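You operate a simulated robot arm through the tools that you are given. There is no shell and no other tool.

The job below is to be done with a simulated two-armed robot. You get a single attempt, and the scene is never put back.

Task
Read the yellow block on the colour meter and put it in the tray that the display names.
Fine: shut the cover to read, leave it open after; the light dial stays at DAY.

It is judged by the outcome, as a careful person would: the job done as asked, and still so three seconds after it is handed in. It fails if anything else is knocked over, pushed out of place, dropped, spilled or broken. Lids that push on must go on centred and level and be pressed home; caps that screw on are set level and turned clockwise until they are tight.

Robot
Two 7-joint arms with two-finger parallel grippers on one trunk that stands fixed in place. Base frame: the origin is at the foot of the trunk, x ahead of it, y to its left, z up. Readings come in mm, rad, newtons and seconds.
The left shoulder is at [70, 163, 1195], the right one opposite. With the tool pointing down near the work surface each hand reaches from about 340 to 860 mm from the base axis, measured 20 degrees to its own side. Payload 3.43 kg a hand.
The TCP of each hand is the grasp point between the finger pads, 34 mm short of the fingertips. In the tool frame z runs along the fingers and y along their closing line. The gripper opens to 128 mm. The fingers are 24 mm wide and 12 mm thick; the gripper's body (48 by 130 mm) begins 96 mm behind the TCP.
Orientation is told as [roll, pitch, yaw] about the base's x, y, z axes, in that order, counted from this pose: with the fingers straight down and closing along the base's y, the tool's x points along the base's -x, its y along +y and its z along -z.

Tools
- The arms move only by the tool move_arm. It takes "left_series", "right_series" or both (then of equal length, played together; a hand with none holds still); each is a list of rows, each a list of 7 numbers: the shift along the tool's x, y, z in m, then the turn, a rotation vector about the tool's x, y, z in rad, then the closure in counts, from 0 (fully open) to 255 (shut). In form: [[dx, dy, dz, wx, wy, wz, hand], ...]. A call has 1 to 20 rows; each row shifts and turns the commanded pose from where the row before left it, along the tool's axes as they then stand. Rows are played at 5 a second. More than 50 mm and 0.15 rad between two rows, or a gripper value outside its range, and nothing of the call is played. Where a pose cannot be reached the arm comes as near as it can. A force on the tool above 40 N (or 10 N above the force at the start of the call, whichever is more), or a blocked arm, ends the call early, and 0.2 s more pass. The fingers move at their own pace (about 153 mm/s each) and stop on an object; they squeeze with about 41 N. The grip force told is the motor's: it shows also when the fingers shut on nothing. Time passes only in rows, and 0.2 s behind the last, so rows that do not move let the fingers close. It gives the time, the measured TCP pose, the force on the tool (base axes), the opening and the grip force at its end, in the units of the frame above (readings bear some noise), with the torque about the TCP (base axes, N m) and any sound that the robot's microphone picked up.
- Cameras (640 x 400 px; columns grow to the right, rows downward): "scene" is now at [120.8, 51.9, 1422.7]; the picture's right is [0.59, -0.81, -0.00], its down [-0.46, -0.33, -0.83] and it looks along [0.67, 0.49, -0.56] (base axes); focal length 358 px, centre (320, 200). "left" rides on the left gripper at [76, 11, -160] in its tool frame; the picture's right is [-0.15, 0.99, 0.00], its down [-0.88, -0.13, -0.46] and it looks along [-0.45, -0.07, 0.89] (tool axes); focal length 234 px, centre (320, 200). "right" rides on the right gripper at [76, -11, -160] in its tool frame; the picture's right is [0.15, 0.99, 0.00], its down [-0.88, 0.13, -0.46] and it looks along [-0.45, 0.07, 0.89] (tool axes); focal length 234 px, centre (320, 200). There is no depth. A picture from a camera that has moved, and an enlarged one, comes with that camera's place and axes in the base frame and with its lens.
- get_image(camera): a new picture of that camera. The clock stands still meanwhile.
- slide_trunk(by): slides the trunk up (or, below 0, down) by that many mm; the arms and the scene camera ride with it, the base frame stays. It gives what a move gives, with no picture.
- aim_head(pan, tilt): turns the head with the scene camera to pan (to the left, within 1.501 rad either way) and tilt (down, from -0.506 to 1.204), counted from straight ahead of the robot. It gives what a move gives.
- enlarge(camera, box): a new picture of the part [left, top, right, bottom] of that camera's present view, enlarged. The clock stands still meanwhile.
- hand_in(): hands the job in; it is judged then, once.

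Places have to be worked out from the pictures, the camera data and where the tool is seen. Open the grippers and draw the arms clear of the work before you hand the job in, unless the task says otherwise.

The tools are called after "Call:" by a JSON object that holds its "op" and its "data". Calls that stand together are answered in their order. move_arm: Moves the arms, as the interface text tells. Its arguments: {"type":"object","properties":{"left_series":{"type":"array","items":{"type":"array","items":{"type":"number"}}},"right_series":{"type":"array","items":{"type":"array","items":{"type":"number"}}}},"required":[]} The other tools are called the same way: slide_trunk (by) slides the trunk up or down; aim_head (pan, tilt) turns the head that bears the scene camera; get_image (camera) takes a picture; enlarge (camera, box) takes an enlarged picture of a part of a camera's view; hand_in () hands the job in.

At the start:

```text
clock: 0.0
left_position: [468.1, 550.1, 1088.3]
left_ee_rot: [0.002, -0.001, 0.002]
left_wrist_force: [0.3, 0.0, 0.4]
left_wrist_torque: [0.02, 0.03, 0.01]
left_opening: 128.2
left_gripper_force: 0.0
right_position: [596.7, 107.8, 1103.5]
right_ee_rot: [-0.002, 0.001, -0.001]
right_wrist_force: [-0.1, 0.8, 0.0]
right_wrist_torque: [-0.02, -0.02, 0.01]
right_opening: 128.1
right_gripper_force: 0.1
trunk travel left (down, up): [-675.0, 265.0]
head pan, tilt: [0.63, 0.599]
```

scene: 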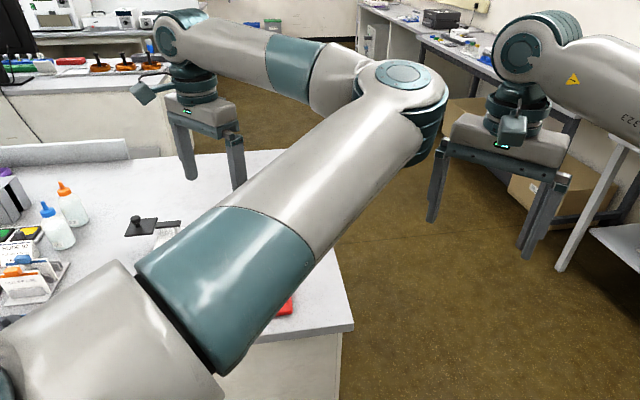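
right: 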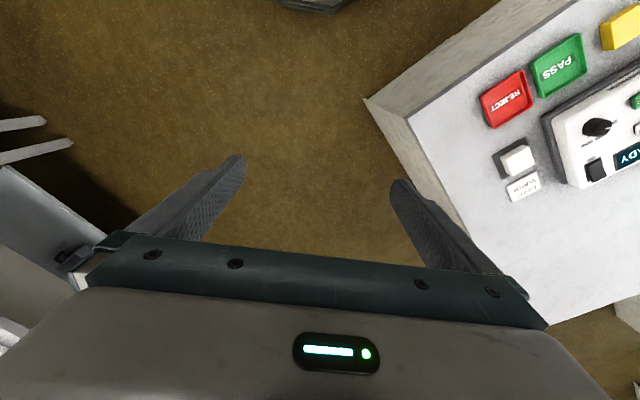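
left: 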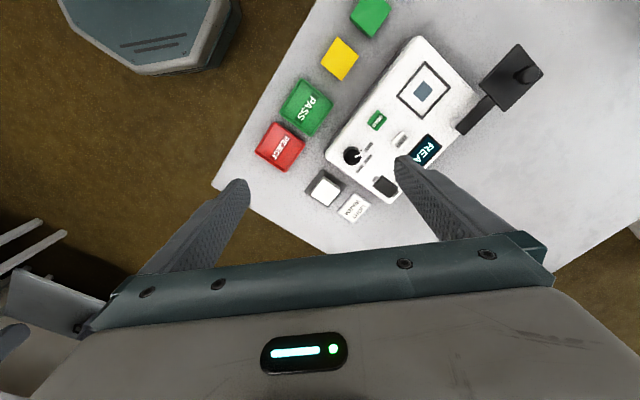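

The left camera shows the meter, with REJECT and PASS trays, a white block, a yellow block and a green block around it. I will enlarge that view to read the details.

Call:
{"op": "enlarge", "data": {"camera": "left", "box": [220, 0, 560, 230]}}

Call:
{"op": "enlarge", "data": {"camera": "right", "box": [440, 0, 640, 220]}}

```text
1.74 times, centred on (390, 115) of left
camera zoom: at [391.1, 560.7, 1247.8], right [0.15, 0.99, 0.0], down [0.88, -0.13, 0.46], along [0.45, -0.07, -0.89], focal length 407 px, centre (198, 348)
```

zoom: 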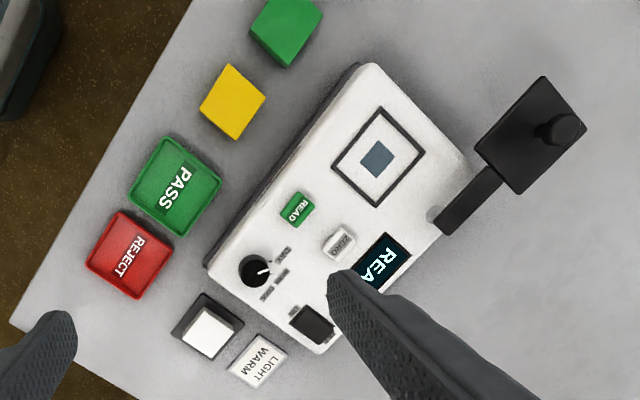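

```text
1.82 times, centred on (540, 110) of right
camera zoom: at [520.9, 96.7, 1263.1], right [-0.15, 0.99, 0.0], down [0.88, 0.13, 0.46], along [0.45, 0.07, -0.89], focal length 426 px, centre (-80, 364)
```

zoom: 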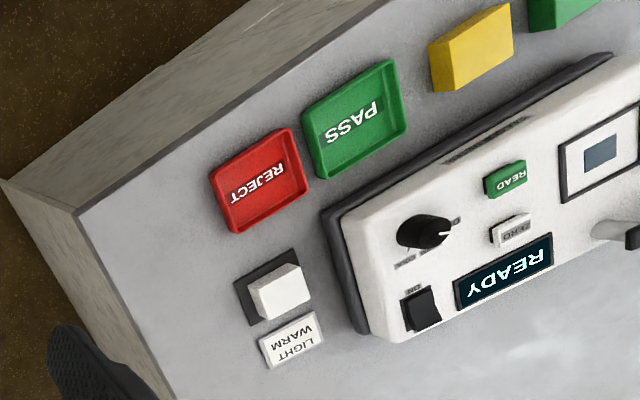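

The two hand cameras triangulate the dial at about (520, 600, 830), so the meter lies turned on the table at the robot's left. I will draw the right arm away to clear the scene camera and shift the left hand a little over the meter to see more.

Call:
{"op": "move_arm", "data": {"right_series": [[0, -0.05, 0, 0, 0, 0, 0], [0, -0.05, 0, 0, 0, 0, 0], [0, -0.05, 0, 0, 0, 0, 0], [0, -0.05, 0, 0, 0, 0, 0], [0, -0.05, 0, 0, 0, 0, 0], [0, -0.05, 0, 0, 0, 0, 0], [0, -0.05, 0, 0, 0, 0, 0], [0, 0, 0, 0, 0, 0, 0]], "left_series": [[0, 0.02, 0, 0, 0, 0, 0], [0, 0.02, 0, 0, 0, 0, 0], [0, 0.02, 0, 0, 0, 0, 0], [0, 0.02, 0, 0, 0, 0, 0], [0, 0.02, 0, 0, 0, 0, 0], [0, 0, 0, 0, 0, 0, 0], [0, 0, 0, 0, 0, 0, 0], [0, 0, 0, 0, 0, 0, 0]]}}

Call:
{"op": "aim_head", "data": {"pan": 0.95, "tilt": 0.65}}

Call:
{"op": "get_image", "data": {"camera": "scene"}}

Call:
{"op": "get_image", "data": {"camera": "left"}}

```text
clock: 1.8
left_position: [468.0, 651.9, 1086.0]
left_ee_rot: [-0.002, 0.0, 0.0]
left_wrist_force: [0.1, 0.8, 0.5]
left_wrist_torque: [0.01, 0.02, 0.02]
left_opening: 128.0
left_gripper_force: 0.0
right_position: [595.4, -241.1, 1104.5]
right_ee_rot: [-0.003, 0.001, 0.002]
right_wrist_force: [-0.5, -0.3, 1.2]
right_wrist_torque: [-0.04, 0.0, -0.02]
right_opening: 127.9
right_gripper_force: 0.0
trunk travel left (down, up): [-675.0, 265.0]
head pan, tilt: [0.63, 0.599]
```

```text
clock: 2.6
left_position: [467.1, 648.8, 1087.3]
left_ee_rot: [-0.002, 0.0, -0.001]
left_wrist_force: [-0.1, 1.1, -0.1]
left_wrist_torque: [0.02, -0.01, -0.02]
left_opening: 128.1
left_gripper_force: 0.0
right_position: [596.1, -243.9, 1103.7]
right_ee_rot: [-0.001, -0.001, 0.0]
right_wrist_force: [0.4, -0.3, 0.8]
right_wrist_torque: [0.0, 0.04, 0.01]
right_opening: 127.9
right_gripper_force: 0.1
trunk travel left (down, up): [-675.0, 265.0]
head pan, tilt: [0.949, 0.649]
```

```text
taken
camera scene: at [99.9, 69.9, 1418.4], right [0.81, -0.58, 0.0], down [-0.35, -0.49, -0.8], along [0.46, 0.65, -0.6], focal length 358 px, centre (320, 200)
```

scene: 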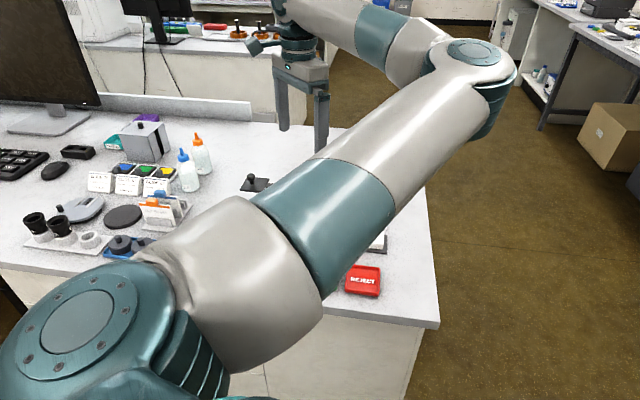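

```text
taken
camera left: at [391.2, 660.3, 1247.3], right [0.15, 0.99, 0.0], down [0.88, -0.13, 0.46], along [0.45, -0.07, -0.89], focal length 234 px, centre (320, 200)
```

left: 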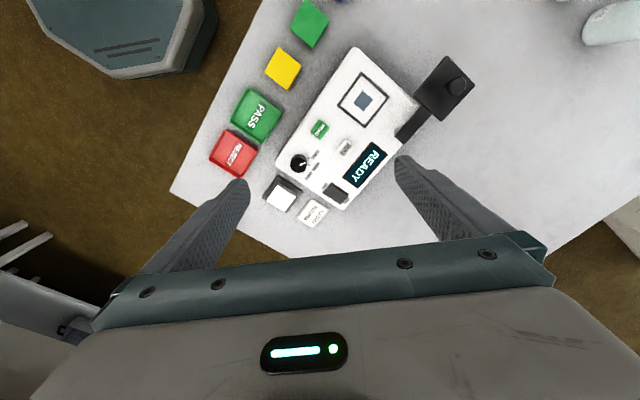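

The left camera now has the whole meter in view. I will enlarge it to measure points against the earlier view.

Call:
{"op": "enlarge", "data": {"camera": "left", "box": [200, 0, 500, 188]}}

Call:
{"op": "enlarge", "data": {"camera": "left", "box": [330, 30, 490, 130]}}

Call:
{"op": "enlarge", "data": {"camera": "left", "box": [200, 80, 400, 230]}}

```text
2.13 times, centred on (350, 94) of left
camera zoom: at [391.2, 660.3, 1247.3], right [0.15, 0.99, 0.0], down [0.88, -0.13, 0.46], along [0.45, -0.07, -0.89], focal length 498 px, centre (256, 426)
```

zoom: 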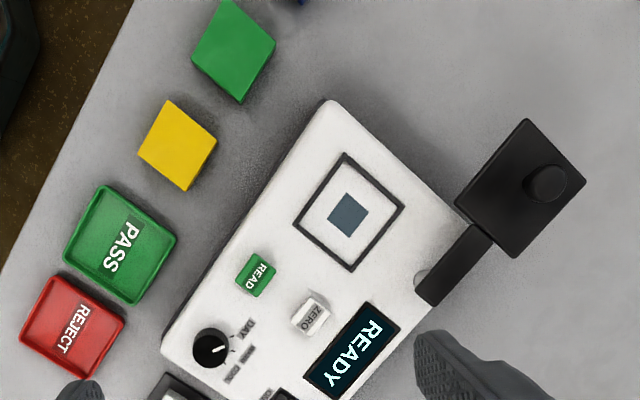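

```text
4.00 times, centred on (410, 80) of left
camera zoom: at [391.2, 660.3, 1247.3], right [0.15, 0.99, 0.0], down [0.88, -0.13, 0.46], along [0.45, -0.07, -0.89], focal length 937 px, centre (-40, 680)
```

zoom: 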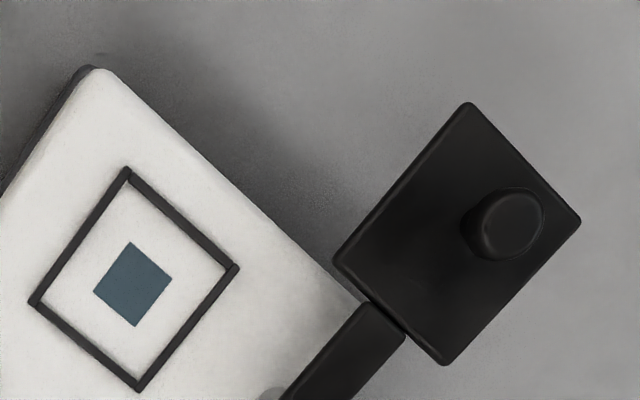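

```text
2.67 times, centred on (300, 155) of left
camera zoom: at [391.2, 660.3, 1247.3], right [0.15, 0.99, 0.0], down [0.88, -0.13, 0.46], along [0.45, -0.07, -0.89], focal length 624 px, centre (373, 320)
```

zoom: 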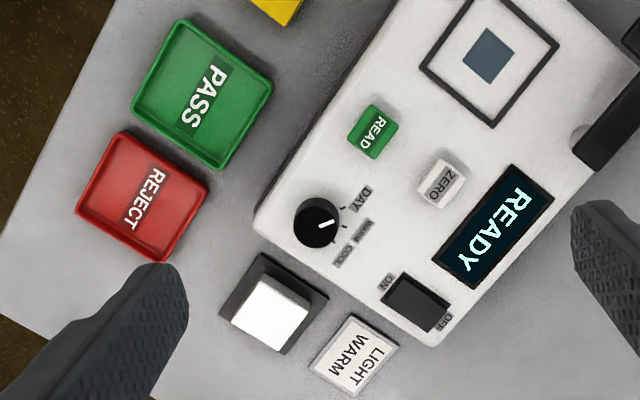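

Triangulating the two left views gives the pad near (432, 725, 822), the cover plate near (431, 844, ~845) on an arm pivoting near (498, 787), and the yellow block near (364, 598). I will swing the left arm aside so the scene camera can see the heights and the dial from the side.

Call:
{"op": "move_arm", "data": {"left_series": [[0, -0.05, 0, 0, 0, 0, 0], [0, -0.05, 0, 0, 0, 0, 0], [0, -0.05, 0, 0, 0, 0, 0], [0, -0.05, 0, 0, 0, 0, 0], [0, -0.05, 0, 0, 0, 0, 0], [0, -0.05, 0, 0, 0, 0, 0], [0, -0.05, 0, 0, 0, 0, 0], [0, -0.05, 0, 0, 0, 0, 0], [0, -0.05, 0, 0, 0, 0, 0], [0, 0, 0, 0, 0, 0, 0]]}}

Call:
{"op": "aim_head", "data": {"pan": 1.1, "tilt": 0.7}}

Call:
{"op": "get_image", "data": {"camera": "scene"}}

```text
clock: 4.8
left_position: [469.7, 399.9, 1089.0]
left_ee_rot: [0.001, 0.0, 0.0]
left_wrist_force: [-0.3, -0.1, 0.4]
left_wrist_torque: [-0.03, 0.05, -0.01]
left_opening: 127.8
left_gripper_force: 0.0
left hand out of reach, approached as far as the arm can: row 6, 7, 8, 9
right_position: [595.8, -243.0, 1104.3]
right_ee_rot: [-0.001, -0.001, 0.001]
right_wrist_force: [-0.3, -0.4, -0.3]
right_wrist_torque: [-0.02, -0.02, -0.03]
right_opening: 128.2
right_gripper_force: 0.1
trunk travel left (down, up): [-675.0, 265.0]
head pan, tilt: [0.949, 0.649]
```

```text
clock: 5.5
left_position: [469.6, 398.9, 1089.2]
left_ee_rot: [-0.001, -0.001, -0.001]
left_wrist_force: [-0.4, -0.1, -0.5]
left_wrist_torque: [-0.05, 0.0, -0.02]
left_opening: 128.1
left_gripper_force: 0.0
right_position: [595.8, -243.4, 1104.0]
right_ee_rot: [0.0, 0.001, 0.001]
right_wrist_force: [-0.4, -0.8, -0.1]
right_wrist_torque: [0.0, -0.01, 0.0]
right_opening: 127.9
right_gripper_force: 0.0
trunk travel left (down, up): [-675.0, 265.0]
head pan, tilt: [1.1, 0.7]
```

```text
taken
camera scene: at [88.1, 75.3, 1414.0], right [0.89, -0.45, 0.0], down [-0.29, -0.57, -0.77], along [0.35, 0.68, -0.64], focal length 358 px, centre (320, 200)
```

scene: 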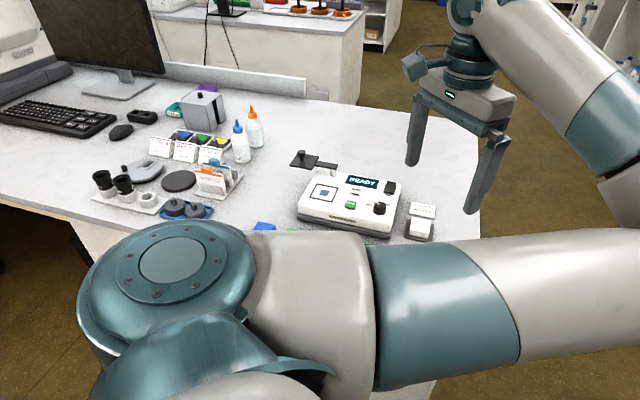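

Now the meter and its open cover are visible from the robot's side. I will enlarge them to judge heights and the dial setting.

Call:
{"op": "enlarge", "data": {"camera": "scene", "box": [280, 140, 450, 246]}}

Call:
{"op": "enlarge", "data": {"camera": "scene", "box": [340, 165, 410, 220]}}

Call:
{"op": "enlarge", "data": {"camera": "scene", "box": [280, 140, 360, 210]}}

Call:
{"op": "get_image", "data": {"camera": "left"}}

```text
3.76 times, centred on (365, 193) of scene
camera zoom: at [88.1, 75.3, 1414.0], right [0.89, -0.45, 0.0], down [-0.29, -0.57, -0.77], along [0.35, 0.68, -0.64], focal length 1349 px, centre (151, 226)
```

zoom: 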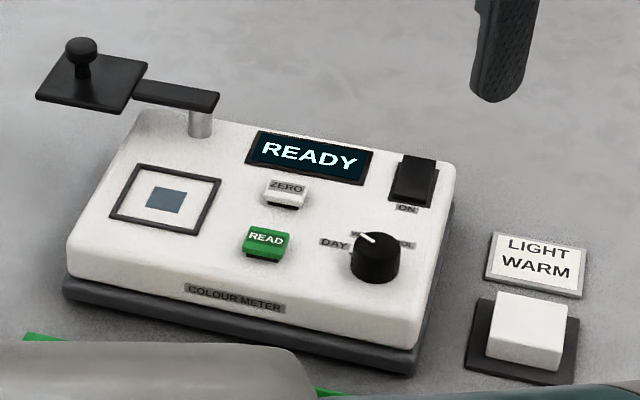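

```text
7.27 times, centred on (375, 192) of scene
camera zoom: at [88.1, 75.3, 1414.0], right [0.89, -0.45, 0.0], down [-0.29, -0.57, -0.77], along [0.35, 0.68, -0.64], focal length 2605 px, centre (-80, 254)
```

zoom: 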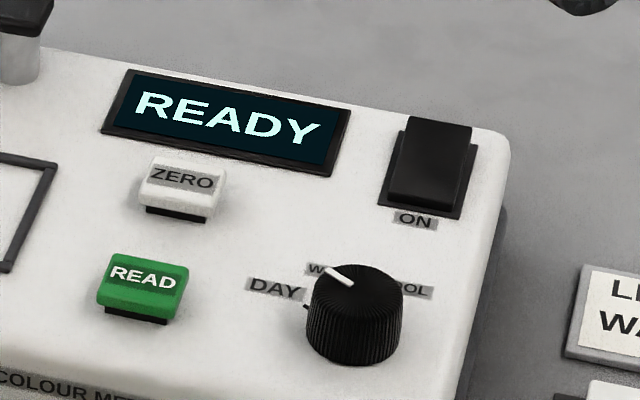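

```text
5.71 times, centred on (320, 175) of scene
camera zoom: at [88.1, 75.3, 1414.0], right [0.89, -0.45, 0.0], down [-0.29, -0.57, -0.77], along [0.35, 0.68, -0.64], focal length 2047 px, centre (320, 343)
```

zoom: 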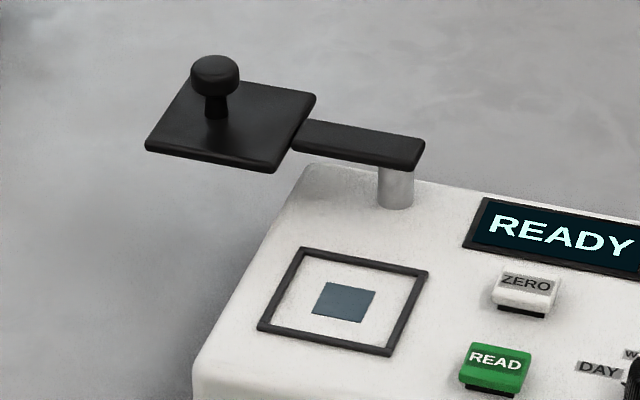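

```text
taken
camera left: at [393.3, 409.8, 1248.1], right [0.15, 0.99, 0.0], down [0.88, -0.13, 0.46], along [0.45, -0.07, -0.89], focal length 234 px, centre (320, 200)
```

left: 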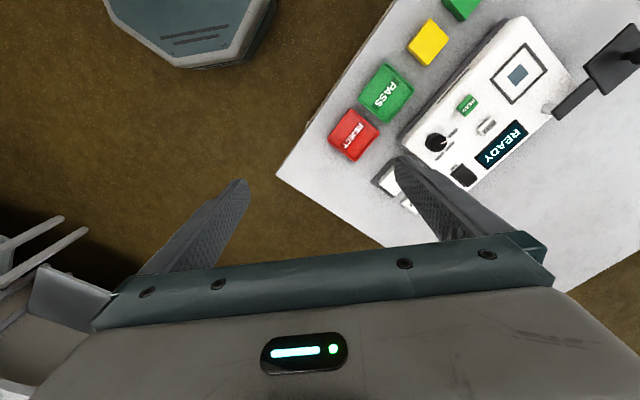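

The dial's pointer looks to be between DAY and WARM from here, so I need a closer look from above. I will bring the left hand above the dial at a safe height, beginning with a partial move.

Call:
{"op": "move_arm", "data": {"left_series": [[0, 0.04, 0, 0, 0, 0, 0], [0, 0.04, 0, 0, 0, 0, 0], [0, 0.04, 0, 0, 0, 0, 0], [0, 0.04, 0, 0, 0, 0, 0], [0, 0.04, 0, 0, 0, 0, 0], [0, 0, 0, 0, 0, 0, 0]]}}

```text
clock: 6.9
left_position: [472.2, 599.5, 1088.6]
left_ee_rot: [0.002, 0.0, 0.0]
left_wrist_force: [0.4, 0.5, 0.6]
left_wrist_torque: [0.04, 0.01, 0.0]
left_opening: 128.0
left_gripper_force: 0.0
right_position: [595.9, -243.7, 1105.0]
right_ee_rot: [0.002, 0.0, -0.001]
right_wrist_force: [-0.7, -0.2, -0.5]
right_wrist_torque: [0.02, 0.0, -0.02]
right_opening: 127.9
right_gripper_force: 0.1
trunk travel left (down, up): [-675.0, 265.0]
head pan, tilt: [1.1, 0.7]
```

The command started from the measured pose, so reach limits don't accumulate. I lower the hand to about z = 930 above the dial.

Call:
{"op": "move_arm", "data": {"left_series": [[-0.003, 0, 0.04, 0, 0, 0, 0], [-0.003, 0, 0.04, 0, 0, 0, 0], [-0.003, 0, 0.04, 0, 0, 0, 0], [-0.003, 0, 0.04, 0, 0, 0, 0], [0, 0, 0, 0, 0, 0, 0]]}}

Call:
{"op": "get_image", "data": {"camera": "left"}}

Call:
{"op": "enlarge", "data": {"camera": "left", "box": [270, 140, 390, 240]}}

```text
clock: 8.1
left_position: [481.0, 601.2, 928.3]
left_ee_rot: [0.0, 0.001, -0.002]
left_wrist_force: [0.0, -0.6, 0.3]
left_wrist_torque: [0.0, 0.01, 0.0]
left_opening: 127.9
left_gripper_force: 0.0
right_position: [595.2, -243.3, 1104.6]
right_ee_rot: [-0.001, 0.0, 0.001]
right_wrist_force: [0.2, -0.1, 0.2]
right_wrist_torque: [0.03, 0.0, 0.01]
right_opening: 127.9
right_gripper_force: 0.0
trunk travel left (down, up): [-675.0, 265.0]
head pan, tilt: [1.1, 0.7]
```

```text
taken
camera left: at [405.3, 611.6, 1087.4], right [0.15, 0.99, 0.0], down [0.88, -0.13, 0.46], along [0.45, -0.07, -0.89], focal length 234 px, centre (320, 200)
```

left: 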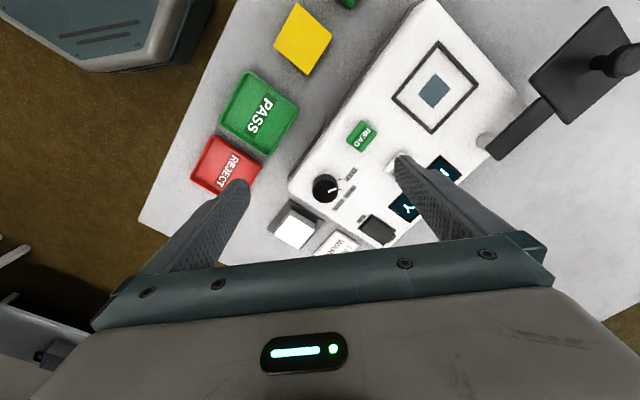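

```text
4.00 times, centred on (330, 190) of left
camera zoom: at [405.3, 611.6, 1087.4], right [0.15, 0.99, 0.0], down [0.88, -0.13, 0.46], along [0.45, -0.07, -0.89], focal length 937 px, centre (280, 240)
```

zoom: 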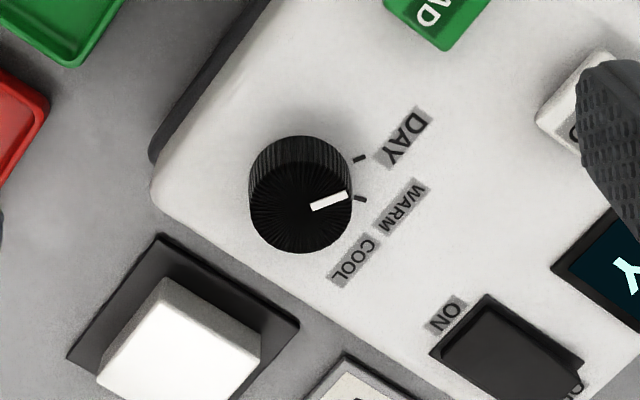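

The dial's pointer lines up with the DAY tick once the knob's height is allowed for, so it stays as it is. Wider triangulation puts the cover knob at about (427, 843), top z ≈ 890, and the pivot at about (495, 784). Next I enlarge the yellow block and trays for measurement.

Call:
{"op": "enlarge", "data": {"camera": "left", "box": [230, 0, 390, 100]}}

Call:
{"op": "enlarge", "data": {"camera": "left", "box": [170, 50, 330, 200]}}

Call:
{"op": "enlarge", "data": {"camera": "left", "box": [330, 20, 540, 180]}}

```text
4.00 times, centred on (310, 50) of left
camera zoom: at [405.3, 611.6, 1087.4], right [0.15, 0.99, 0.0], down [0.88, -0.13, 0.46], along [0.45, -0.07, -0.89], focal length 937 px, centre (360, 800)
```

zoom: 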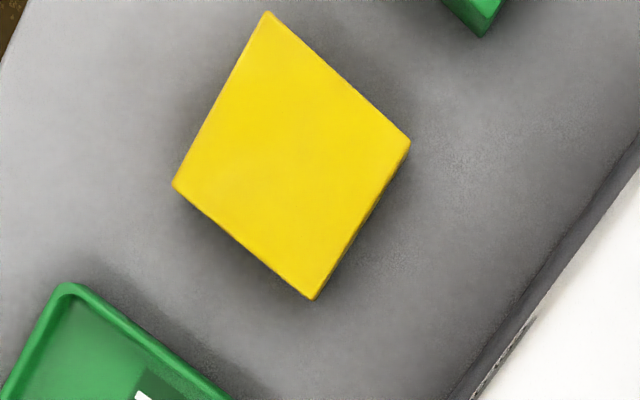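

```text
2.67 times, centred on (250, 125) of left
camera zoom: at [405.3, 611.6, 1087.4], right [0.15, 0.99, 0.0], down [0.88, -0.13, 0.46], along [0.45, -0.07, -0.89], focal length 624 px, centre (507, 400)
```

zoom: 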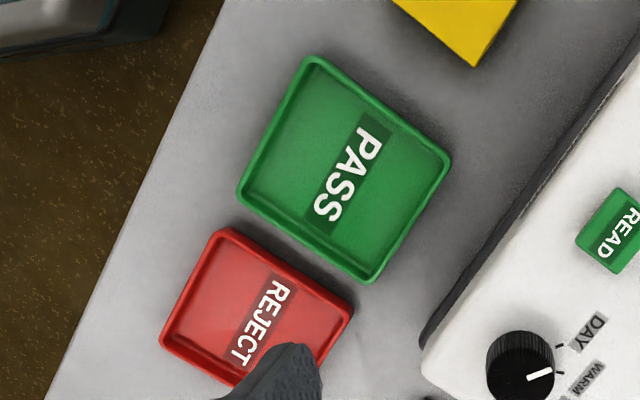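

```text
2.50 times, centred on (435, 100) of left
camera zoom: at [405.3, 611.6, 1087.4], right [0.15, 0.99, 0.0], down [0.88, -0.13, 0.46], along [0.45, -0.07, -0.89], focal length 585 px, centre (32, 450)
```

zoom: 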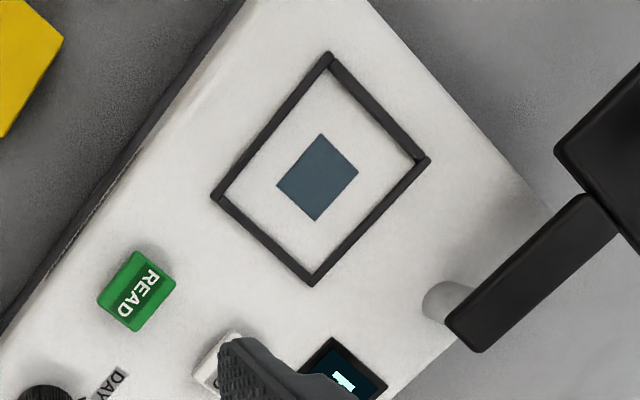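

The yellow block is about 46 mm square and 20 mm tall, centred at (364, 597) with its top at z ≈ 777 and turned 45°. The pad rim is centred at (433, 725). I turn the gripper −45° and move it above the block with the fingers partly closed.

Call:
{"op": "move_arm", "data": {"left_series": [[0, 0, 0, 0, 0, 0.131, 96], [0, 0, 0, 0, 0, 0.131, 96], [0, 0, 0, 0, 0, 0.131, 96], [0, 0, 0, 0, 0, 0.131, 96], [0, 0, 0, 0, 0, 0.131, 96], [0, 0, 0, 0, 0, 0.13, 96], [0.02, -0.0214, 0, 0, 0, 0, 96], [0.02, -0.0214, 0, 0, 0, 0, 96], [0.02, -0.0214, 0, 0, 0, 0, 96], [0.02, -0.0214, 0, 0, 0, 0, 96], [0, 0, 0, 0, 0, 0, 96]]}}

Call:
{"op": "get_image", "data": {"camera": "left"}}

```text
clock: 10.5
left_position: [364.6, 594.6, 927.9]
left_ee_rot: [0.001, 0.0, -0.785]
left_wrist_force: [0.7, 0.2, -0.5]
left_wrist_torque: [0.0, 0.03, -0.01]
left_opening: 79.9
left_gripper_force: 0.1
right_position: [595.5, -243.0, 1103.9]
right_ee_rot: [0.0, 0.001, 0.001]
right_wrist_force: [0.6, -0.8, -0.6]
right_wrist_torque: [-0.03, 0.04, -0.01]
right_opening: 128.1
right_gripper_force: 0.0
trunk travel left (down, up): [-675.0, 265.0]
head pan, tilt: [1.1, 0.7]
```

```text
taken
camera left: at [318.9, 656.1, 1088.3], right [0.8, 0.6, 0.0], down [0.53, -0.72, 0.46], along [0.27, -0.37, -0.89], focal length 234 px, centre (320, 200)
```

left: 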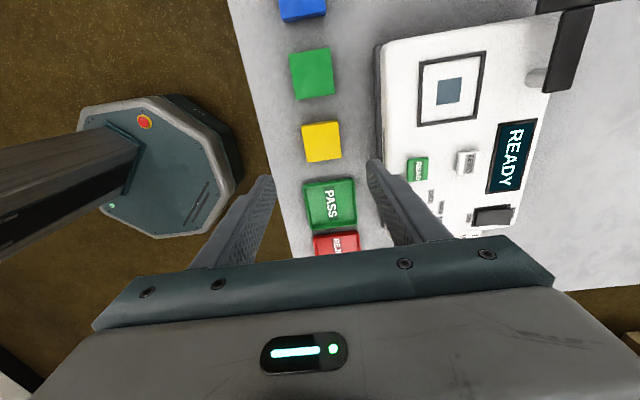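

The view confirms the block at about (364, 597). I correct by about 3 mm and go down to z ≈ 803, keeping the fingertips above the tabletop.

Call:
{"op": "move_arm", "data": {"left_series": [[0.0023, 0.0017, 0.02, 0, 0, 0, 96], [0, 0, 0.03, 0, 0, 0, 96], [0, 0, 0.03, 0, 0, 0, 96], [0, 0, 0.025, 0, 0, 0, 96], [0, 0, 0.02, 0, 0, 0, 96], [0, 0, 0, 0, 0, 0, 96]]}}

Call:
{"op": "get_image", "data": {"camera": "left"}}

Call:
{"op": "enlarge", "data": {"camera": "left", "box": [220, 90, 420, 240]}}

```text
clock: 11.9
left_position: [364.5, 597.5, 802.6]
left_ee_rot: [-0.001, 0.002, -0.786]
left_wrist_force: [0.4, 0.2, -0.3]
left_wrist_torque: [0.0, -0.05, 0.0]
left_opening: 80.0
left_gripper_force: 0.1
right_position: [595.2, -242.7, 1105.9]
right_ee_rot: [0.0, 0.001, 0.001]
right_wrist_force: [0.2, 0.0, 0.5]
right_wrist_torque: [-0.02, -0.01, 0.02]
right_opening: 128.2
right_gripper_force: 0.1
trunk travel left (down, up): [-675.0, 265.0]
head pan, tilt: [1.1, 0.7]
```

```text
taken
camera left: at [318.0, 659.1, 962.1], right [0.8, 0.6, 0.0], down [0.53, -0.72, 0.46], along [0.27, -0.37, -0.89], focal length 234 px, centre (320, 200)
```

left: 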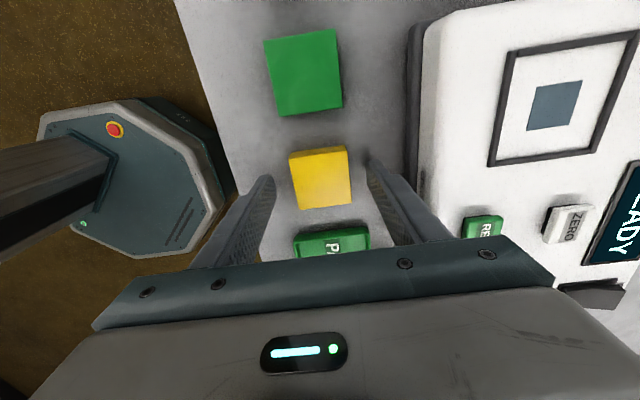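

```text
2.67 times, centred on (320, 165) of left
camera zoom: at [318.0, 659.1, 962.1], right [0.8, 0.6, 0.0], down [0.53, -0.72, 0.46], along [0.27, -0.37, -0.89], focal length 624 px, centre (320, 293)
```

zoom: 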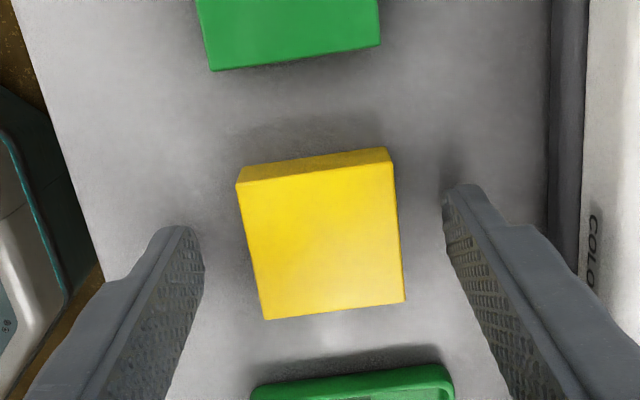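

The block is centred between the fingers and square to them. I go 4 mm lower and close on it.

Call:
{"op": "move_arm", "data": {"left_series": [[0, 0, 0.004, 0, 0, 0, 96], [0, 0, 0, 0, 0, 0, 140], [0, 0, 0, 0, 0, 0, 180], [0, 0, 0, 0, 0, 0, 255], [0, 0, 0, 0, 0, 0, 255], [0, 0, 0, 0, 0, 0, 255]]}}

Call:
{"op": "enlarge", "data": {"camera": "left", "box": [220, 90, 420, 240]}}

```text
clock: 13.3
left_position: [364.5, 598.5, 798.4]
left_ee_rot: [0.0, 0.0, -0.786]
left_wrist_force: [-0.7, 1.2, 0.9]
left_wrist_torque: [-0.02, 0.06, 0.0]
left_opening: 47.0
left_gripper_force: 41.0
right_position: [595.4, -243.6, 1104.8]
right_ee_rot: [0.0, 0.001, -0.002]
right_wrist_force: [0.4, 0.5, 0.2]
right_wrist_torque: [0.01, -0.03, -0.01]
right_opening: 128.4
right_gripper_force: 0.1
trunk travel left (down, up): [-675.0, 265.0]
head pan, tilt: [1.1, 0.7]
```

```text
2.67 times, centred on (320, 165) of left
camera zoom: at [318.3, 659.1, 958.6], right [0.8, 0.6, 0.0], down [0.53, -0.72, 0.46], along [0.27, -0.37, -0.89], focal length 624 px, centre (320, 293)
```

zoom: 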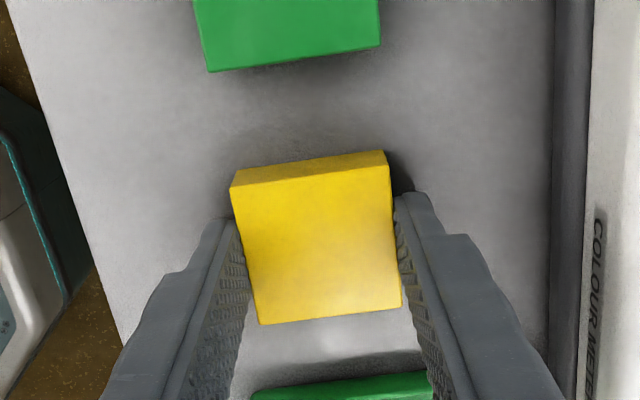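

The block is held, 47 mm across with a 41 N grip. I lift it about 130 mm and carry it above the pad.

Call:
{"op": "move_arm", "data": {"left_series": [[0, 0, -0.02, 0, 0, 0, 255], [0, 0, -0.03, 0, 0, 0, 255], [0, 0, -0.04, 0, 0, 0, 255], [0, 0, -0.04, 0, 0, 0, 255], [0.008, 0.028, 0, 0, 0, 0, 255], [0.008, 0.028, 0, 0, 0, 0, 255], [0.008, 0.028, 0, 0, 0, 0, 255], [0.008, 0.028, 0, 0, 0, 0, 255], [0.009, 0.026, 0, 0, 0, 0, 255], [0, 0, 0, 0, 0, 0, 255], [0, 0, 0, 0, 0, 0, 255]]}}

Call:
{"op": "get_image", "data": {"camera": "left"}}

Call:
{"op": "get_image", "data": {"camera": "scene"}}

```text
clock: 15.7
left_position: [434.9, 723.2, 928.3]
left_ee_rot: [0.001, 0.002, -0.784]
left_wrist_force: [-0.5, 0.3, 0.0]
left_wrist_torque: [0.01, 0.02, 0.01]
left_opening: 0.1
left_gripper_force: 33.0
right_position: [595.6, -242.8, 1104.6]
right_ee_rot: [0.002, 0.0, 0.0]
right_wrist_force: [0.9, -0.5, -0.1]
right_wrist_torque: [0.01, 0.01, 0.01]
right_opening: 128.0
right_gripper_force: 0.1
trunk travel left (down, up): [-675.0, 265.0]
head pan, tilt: [1.1, 0.7]
```

```text
taken
camera left: at [388.1, 785.5, 1088.4], right [0.8, 0.6, 0.0], down [0.53, -0.71, 0.46], along [0.27, -0.37, -0.89], focal length 234 px, centre (320, 200)
```

left: 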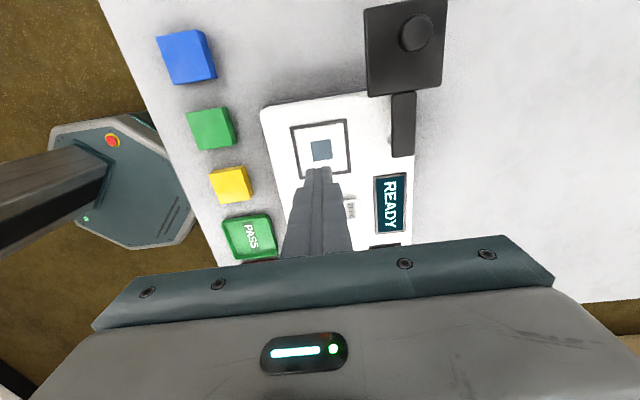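

```text
taken
camera scene: at [88.0, 75.6, 1414.0], right [0.89, -0.45, 0.0], down [-0.29, -0.57, -0.76], along [0.35, 0.68, -0.64], focal length 358 px, centre (320, 200)
```

scene: 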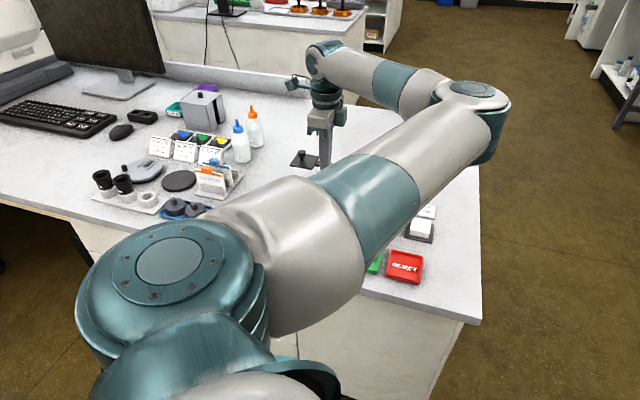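

The fingers shut to 0.1 mm, so the block slipped out at once and is still standing at its old place (365, 598). I need a deeper grip, so I will look closely at the block, and at the rim to see how much clearance I have there.

Call:
{"op": "enlarge", "data": {"camera": "left", "box": [180, 90, 360, 230]}}

Call:
{"op": "enlarge", "data": {"camera": "left", "box": [270, 100, 370, 180]}}

Call:
{"op": "enlarge", "data": {"camera": "left", "box": [340, 0, 460, 90]}}

```text
2.86 times, centred on (270, 160) of left
camera zoom: at [388.1, 785.5, 1088.4], right [0.8, 0.6, 0.0], down [0.53, -0.71, 0.46], along [0.27, -0.37, -0.89], focal length 669 px, centre (463, 314)
```

zoom: 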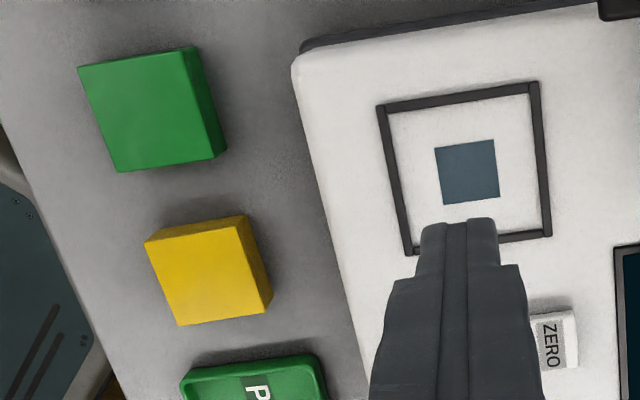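

```text
5.00 times, centred on (320, 140) of left
camera zoom: at [388.1, 785.5, 1088.4], right [0.8, 0.6, 0.0], down [0.53, -0.71, 0.46], along [0.27, -0.37, -0.89], focal length 1171 px, centre (320, 500)
```

zoom: 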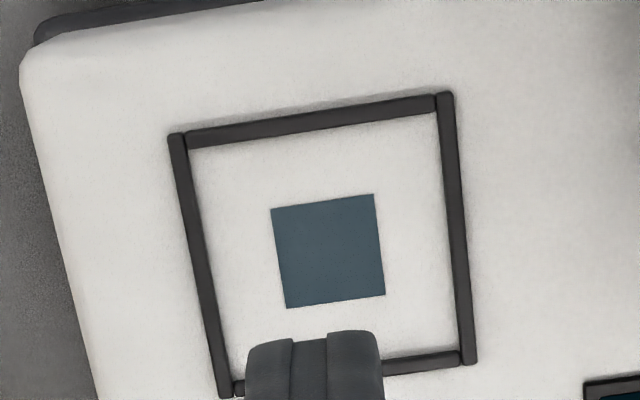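

```text
4.44 times, centred on (400, 45) of left
camera zoom: at [388.1, 785.5, 1088.4], right [0.8, 0.6, 0.0], down [0.53, -0.71, 0.46], along [0.27, -0.37, -0.89], focal length 1041 px, centre (-36, 889)
```

zoom: 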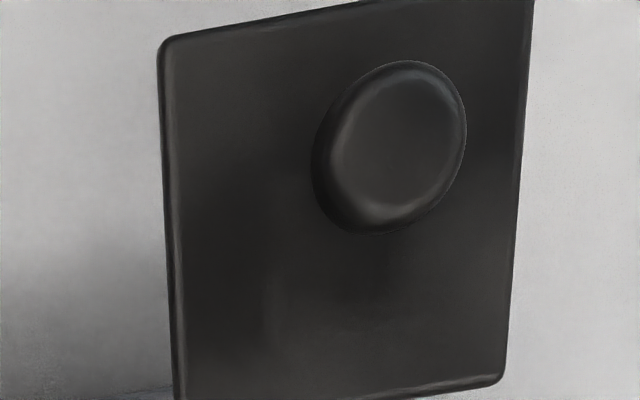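

The block seems about 20 mm tall and may have turned a few degrees when it slipped. I open to 80 mm, return above it and look again before going deeper.

Call:
{"op": "move_arm", "data": {"left_series": [[0, 0, 0, 0, 0, 0, 96], [-0.0078, -0.0277, 0, 0, 0, 0, 96], [-0.0078, -0.0277, 0, 0, 0, 0, 96], [-0.0078, -0.0277, 0, 0, 0, 0, 96], [-0.0078, -0.0277, 0, 0, 0, 0, 96], [-0.0077, -0.0276, 0, 0, 0, 0, 96], [0, 0, 0.03, 0, 0, 0, 96], [0, 0, 0.03, 0, 0, 0, 96], [0, 0, 0.03, 0, 0, 0, 96], [0, 0, 0, 0, 0, 0, 96]]}}

Call:
{"op": "enlarge", "data": {"camera": "left", "box": [220, 70, 420, 220]}}

```text
clock: 17.9
left_position: [363.9, 599.2, 837.8]
left_ee_rot: [0.0, 0.001, -0.786]
left_wrist_force: [-0.4, 0.1, 0.6]
left_wrist_torque: [0.01, 0.0, -0.02]
left_opening: 79.7
left_gripper_force: 0.0
right_position: [594.2, -243.1, 1104.1]
right_ee_rot: [0.001, -0.002, 0.0]
right_wrist_force: [-0.6, 0.4, -1.0]
right_wrist_torque: [-0.01, -0.01, 0.04]
right_opening: 128.3
right_gripper_force: 0.0
trunk travel left (down, up): [-675.0, 265.0]
head pan, tilt: [1.1, 0.7]
```

```text
2.67 times, centred on (320, 145) of left
camera zoom: at [317.8, 660.4, 997.9], right [0.8, 0.6, 0.0], down [0.53, -0.72, 0.46], along [0.27, -0.37, -0.89], focal length 624 px, centre (320, 347)
```

zoom: 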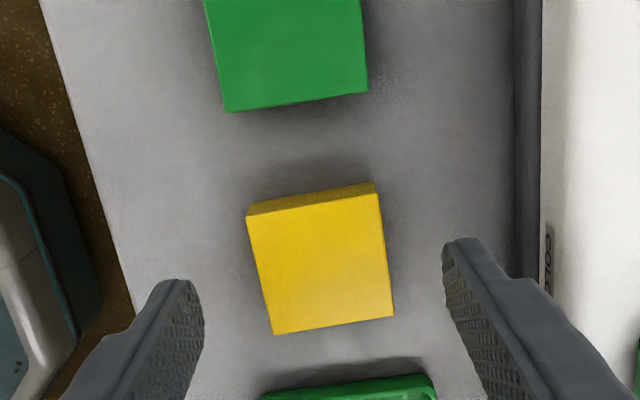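

The block is still square to the fingers and centred. I lower in small final steps to bring the tips to just above the tabletop, watching the force.

Call:
{"op": "move_arm", "data": {"left_series": [[0, 0, 0.02, 0, 0, 0, 96], [0, 0, 0.0145, 0, 0, 0, 96], [0, 0, 0.004, 0, 0, 0, 96], [0, 0, 0.003, 0, 0, 0, 96], [0, 0, 0.0015, 0, 0, 0, 96], [0, 0, 0, 0, 0, 0, 96]]}}

Call:
{"op": "enlarge", "data": {"camera": "left", "box": [220, 90, 420, 240]}}

```text
clock: 19.3
left_position: [363.5, 599.9, 796.5]
left_ee_rot: [0.0, 0.0, -0.785]
left_wrist_force: [0.0, 0.1, 0.4]
left_wrist_torque: [0.0, 0.01, 0.01]
left_opening: 80.0
left_gripper_force: 0.1
right_position: [596.1, -242.8, 1104.6]
right_ee_rot: [0.001, 0.0, 0.0]
right_wrist_force: [0.1, -0.3, -0.6]
right_wrist_torque: [-0.03, 0.03, 0.0]
right_opening: 127.8
right_gripper_force: 0.0
trunk travel left (down, up): [-675.0, 265.0]
head pan, tilt: [1.1, 0.7]
```

```text
2.67 times, centred on (320, 165) of left
camera zoom: at [317.1, 660.5, 956.1], right [0.8, 0.6, 0.0], down [0.53, -0.71, 0.46], along [0.27, -0.37, -0.89], focal length 624 px, centre (320, 293)
```

zoom: 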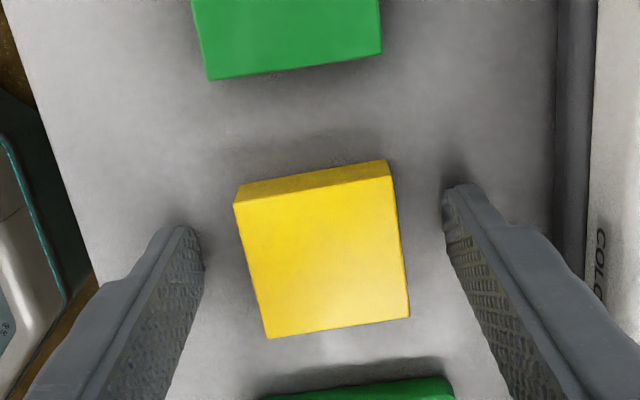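

No contact yet at tips ≈ 762.5, and the hand sits about 4 mm off along the block. I correct that and lower 3 mm more in 1 mm steps.

Call:
{"op": "move_arm", "data": {"left_series": [[-0.004, -0.0015, 0, 0, 0, 0, 96], [0, 0, 0.001, 0, 0, 0, 96], [0, 0, 0.001, 0, 0, 0, 96], [0, 0, 0.001, 0, 0, 0, 96], [0, 0, 0, 0, 0, 0, 96]]}}

```text
clock: 20.5
left_position: [364.9, 594.9, 793.2]
left_ee_rot: [0.002, 0.002, -0.784]
left_wrist_force: [-0.2, 2.5, 9.6]
left_wrist_torque: [-0.32, 0.26, -0.05]
left_opening: 78.9
left_gripper_force: 0.0
right_position: [595.4, -243.9, 1104.7]
right_ee_rot: [-0.001, 0.001, 0.0]
right_wrist_force: [-0.9, 0.1, -0.1]
right_wrist_torque: [-0.01, -0.02, 0.01]
right_opening: 128.1
right_gripper_force: 0.0
trunk travel left (down, up): [-675.0, 265.0]
head pan, tilt: [1.1, 0.7]
```

The fingertips touched the table lightly (9.6 N), so the tabletop is at z ≈ 760. I rise 1.5 mm, close with the deeper grip and lift slowly at first.

Call:
{"op": "move_arm", "data": {"left_series": [[0, 0, -0.0015, 0, 0, 0, 96], [0, 0, 0, 0, 0, 0, 140], [0, 0, 0, 0, 0, 0, 180], [0, 0, 0, 0, 0, 0, 255], [0, 0, 0, 0, 0, 0, 255], [0, 0, 0, 0, 0, 0, 255]]}}

Call:
{"op": "move_arm", "data": {"left_series": [[0, 0, -0.002, 0, 0, 0, 255], [0, 0, -0.003, 0, 0, 0, 255], [0, 0, -0.004, 0, 0, 0, 255], [0, 0, -0.004, 0, 0, 0, 255], [0, 0, -0.004, 0, 0, 0, 255], [0, 0, 0, 0, 0, 0, 255]]}}

Call:
{"op": "enlarge", "data": {"camera": "left", "box": [220, 90, 420, 240]}}

```text
clock: 21.9
left_position: [367.0, 595.9, 795.5]
left_ee_rot: [0.0, 0.0, -0.787]
left_wrist_force: [0.6, -0.6, -0.4]
left_wrist_torque: [-0.01, 0.01, -0.01]
left_opening: 46.7
left_gripper_force: 40.8
right_position: [595.5, -243.5, 1105.3]
right_ee_rot: [0.001, 0.001, -0.002]
right_wrist_force: [-0.4, 0.2, -0.1]
right_wrist_torque: [-0.02, -0.01, -0.01]
right_opening: 127.9
right_gripper_force: 0.1
trunk travel left (down, up): [-675.0, 265.0]
head pan, tilt: [1.1, 0.7]
```

```text
clock: 23.3
left_position: [365.6, 593.5, 811.6]
left_ee_rot: [0.0, 0.001, -0.785]
left_wrist_force: [-0.7, 0.0, -1.3]
left_wrist_torque: [0.0, -0.01, 0.02]
left_opening: 46.9
left_gripper_force: 40.8
right_position: [595.6, -244.0, 1103.5]
right_ee_rot: [0.0, 0.0, 0.0]
right_wrist_force: [0.1, -0.5, -0.5]
right_wrist_torque: [-0.03, -0.03, 0.01]
right_opening: 128.0
right_gripper_force: 0.0
trunk travel left (down, up): [-675.0, 265.0]
head pan, tilt: [1.1, 0.7]
```

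```text
2.67 times, centred on (320, 165) of left
camera zoom: at [319.1, 655.8, 971.4], right [0.8, 0.6, 0.0], down [0.53, -0.71, 0.46], along [0.27, -0.37, -0.89], focal length 624 px, centre (320, 293)
```

zoom: 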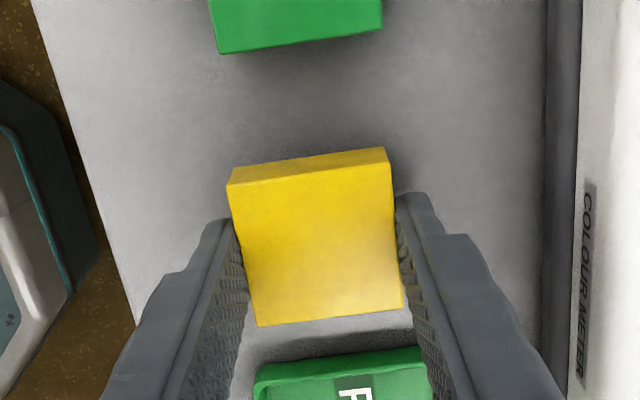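

The block is held this time (46.9 mm opening, lifted 16 mm). I continue lifting gently to about z = 905.

Call:
{"op": "move_arm", "data": {"left_series": [[0, 0, -0.008, 0, 0, 0, 255], [0, 0, -0.012, 0, 0, 0, 255], [0, 0, -0.015, 0, 0, 0, 255], [0, 0, -0.015, 0, 0, 0, 255], [0, 0, -0.015, 0, 0, 0, 255], [0, 0, -0.015, 0, 0, 0, 255], [0, 0, -0.01, 0, 0, 0, 255], [0, 0, -0.005, 0, 0, 0, 255], [0, 0, 0, 0, 0, 0, 255]]}}

Call:
{"op": "enlarge", "data": {"camera": "left", "box": [220, 90, 420, 240]}}

```text
clock: 25.3
left_position: [366.4, 595.4, 907.6]
left_ee_rot: [-0.001, 0.001, -0.785]
left_wrist_force: [-0.9, -0.5, -0.2]
left_wrist_torque: [-0.01, -0.04, -0.02]
left_opening: 47.4
left_gripper_force: 41.2
right_position: [595.8, -242.7, 1104.9]
right_ee_rot: [0.001, -0.001, 0.0]
right_wrist_force: [0.2, 0.0, -0.2]
right_wrist_torque: [0.0, -0.01, 0.02]
right_opening: 127.9
right_gripper_force: 0.1
trunk travel left (down, up): [-675.0, 265.0]
head pan, tilt: [1.1, 0.7]
```

```text
2.67 times, centred on (320, 165) of left
camera zoom: at [319.2, 657.3, 1066.7], right [0.8, 0.6, 0.0], down [0.53, -0.71, 0.46], along [0.27, -0.37, -0.89], focal length 624 px, centre (320, 293)
```

zoom: 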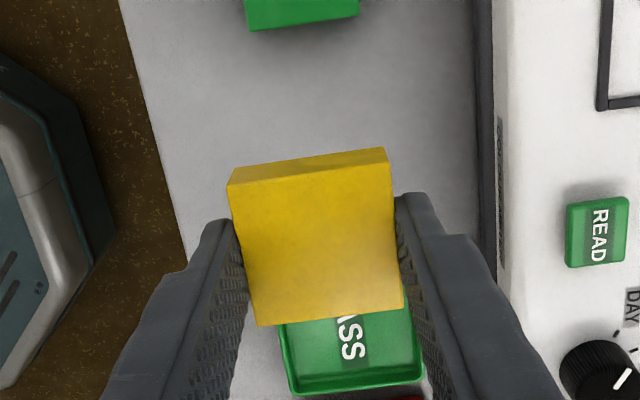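

The block is firmly held. I carry it smoothly over the pad at this height.

Call:
{"op": "move_arm", "data": {"left_series": [[0.003, 0.01, 0, 0, 0, 0, 255], [0.006, 0.02, 0, 0, 0, 0, 255], [0.006, 0.02, 0, 0, 0, 0, 255], [0.006, 0.02, 0, 0, 0, 0, 255], [0.006, 0.02, 0, 0, 0, 0, 255], [0.006, 0.02, 0, 0, 0, 0, 255], [0.006, 0.019, 0, 0, 0, 0, 255], [0.0034, 0.0102, 0, 0, 0, 0, 255], [0, 0, 0, 0, 0, 0, 255], [0, 0, 0, 0, 0, 0, 255]]}}

Call:
{"op": "get_image", "data": {"camera": "left"}}

Call:
{"op": "enlarge", "data": {"camera": "left", "box": [220, 90, 420, 240]}}

```text
clock: 27.5
left_position: [433.7, 723.7, 906.4]
left_ee_rot: [-0.001, 0.0, -0.787]
left_wrist_force: [0.5, 0.6, -1.4]
left_wrist_torque: [0.0, 0.01, -0.01]
left_opening: 47.1
left_gripper_force: 40.9
right_position: [596.5, -242.9, 1103.8]
right_ee_rot: [0.001, -0.001, -0.002]
right_wrist_force: [0.8, -0.7, 0.2]
right_wrist_torque: [0.0, 0.01, -0.02]
right_opening: 128.2
right_gripper_force: 0.1
trunk travel left (down, up): [-675.0, 265.0]
head pan, tilt: [1.1, 0.7]
```

```text
taken
camera left: at [387.3, 785.2, 1066.7], right [0.8, 0.6, 0.0], down [0.53, -0.71, 0.46], along [0.27, -0.37, -0.89], focal length 234 px, centre (320, 200)
```

left: 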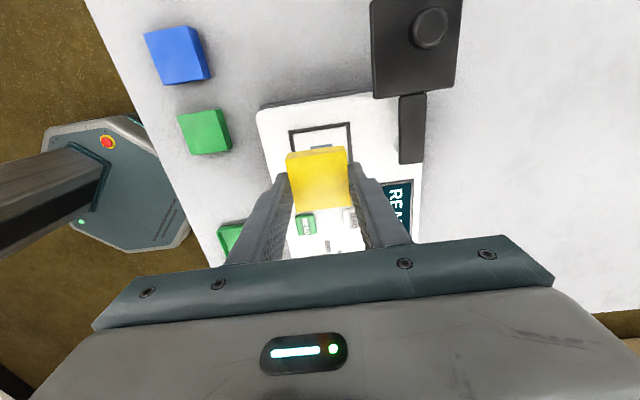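

```text
2.67 times, centred on (320, 165) of left
camera zoom: at [387.3, 785.2, 1066.7], right [0.8, 0.6, 0.0], down [0.53, -0.71, 0.46], along [0.27, -0.37, -0.89], focal length 624 px, centre (320, 293)
```

zoom: 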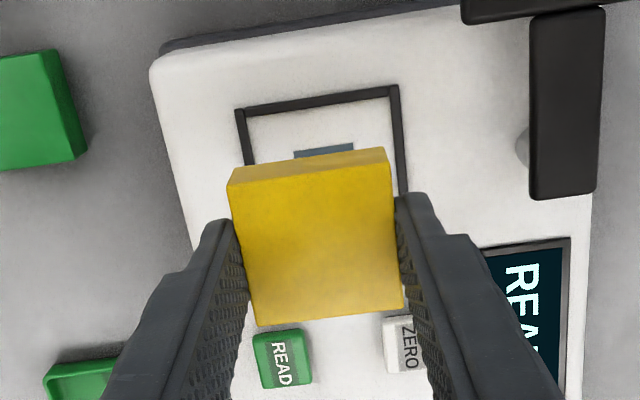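

The block is over the pad area. I lower about 30 mm to compare the block's edges with the rim closely.

Call:
{"op": "move_arm", "data": {"left_series": [[0, 0, 0.01, 0, 0, 0, 255], [0, 0, 0.01, 0, 0, 0, 255], [0, 0, 0.008, 0, 0, 0, 255], [0, 0, 0.004, 0, 0, 0, 255], [0, 0, 0, 0, 0, 0, 255]]}}

Call:
{"op": "enlarge", "data": {"camera": "left", "box": [220, 90, 420, 240]}}

Call:
{"op": "enlarge", "data": {"camera": "scene", "box": [280, 130, 380, 230]}}

```text
clock: 28.7
left_position: [432.8, 722.8, 874.5]
left_ee_rot: [-0.001, -0.002, -0.785]
left_wrist_force: [0.1, 0.2, -1.0]
left_wrist_torque: [0.01, 0.0, -0.02]
left_opening: 46.9
left_gripper_force: 41.2
right_position: [595.2, -243.5, 1105.5]
right_ee_rot: [0.0, -0.001, 0.0]
right_wrist_force: [1.4, 0.3, -1.2]
right_wrist_torque: [-0.01, -0.01, -0.01]
right_opening: 127.8
right_gripper_force: 0.0
trunk travel left (down, up): [-675.0, 265.0]
head pan, tilt: [1.1, 0.7]
```

```text
2.67 times, centred on (320, 165) of left
camera zoom: at [386.7, 784.4, 1034.5], right [0.8, 0.6, 0.0], down [0.53, -0.71, 0.46], along [0.27, -0.37, -0.89], focal length 624 px, centre (320, 293)
```

zoom: 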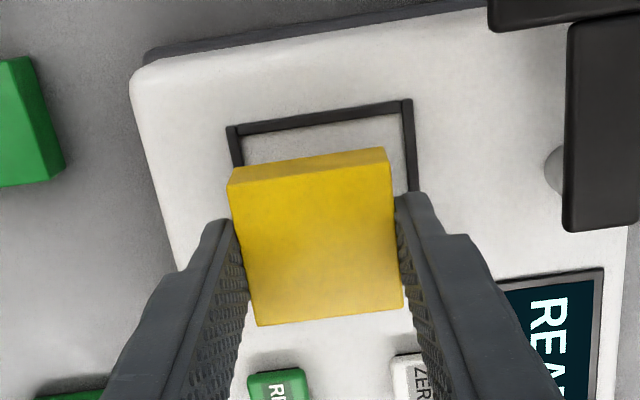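

```text
4.00 times, centred on (330, 180) of scene
camera zoom: at [88.0, 75.5, 1414.0], right [0.89, -0.45, 0.0], down [-0.29, -0.57, -0.76], along [0.35, 0.68, -0.64], focal length 1433 px, centre (280, 280)
```

zoom: 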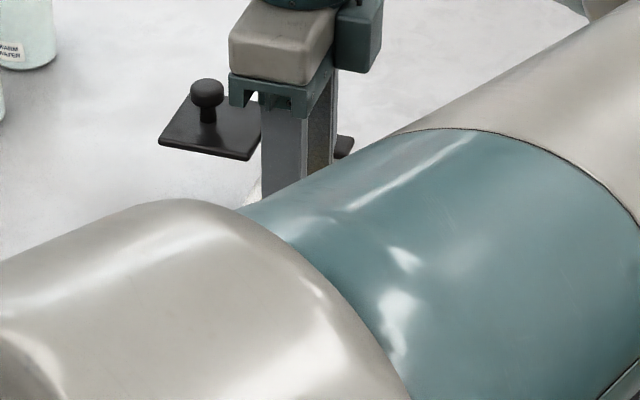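

Comparing in the tool frame, the block is centred on the grasp point while the rim's centre lies about 4 mm further in both tool x and y. I shift by that and look again.

Call:
{"op": "move_arm", "data": {"left_series": [[0.002, 0.0022, 0, 0, 0, 0, 255], [0.002, 0.0023, 0, 0, 0, 0, 255], [0, 0, 0.003, 0, 0, 0, 255], [0, 0, 0, 0, 0, 0, 255], [0, 0, 0, 0, 0, 0, 255]]}}

Call:
{"op": "enlarge", "data": {"camera": "left", "box": [240, 90, 400, 210]}}

```text
clock: 29.9
left_position: [434.0, 728.7, 872.0]
left_ee_rot: [0.0, 0.001, -0.785]
left_wrist_force: [-0.1, 1.0, -1.2]
left_wrist_torque: [-0.02, 0.01, 0.02]
left_opening: 46.9
left_gripper_force: 41.1
right_position: [595.0, -244.0, 1105.1]
right_ee_rot: [0.001, 0.0, 0.0]
right_wrist_force: [-0.9, -0.1, -0.8]
right_wrist_torque: [-0.02, 0.0, 0.01]
right_opening: 128.0
right_gripper_force: 0.0
trunk travel left (down, up): [-675.0, 265.0]
head pan, tilt: [1.1, 0.7]
```

```text
3.33 times, centred on (320, 150) of left
camera zoom: at [387.9, 790.3, 1031.7], right [0.8, 0.6, 0.0], down [0.53, -0.72, 0.46], along [0.27, -0.37, -0.89], focal length 781 px, centre (320, 367)
```

zoom: 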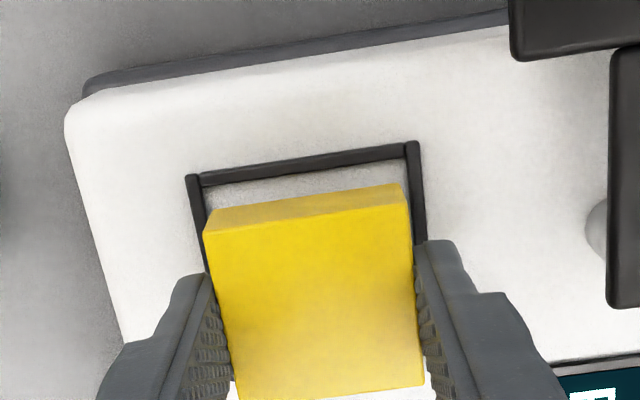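

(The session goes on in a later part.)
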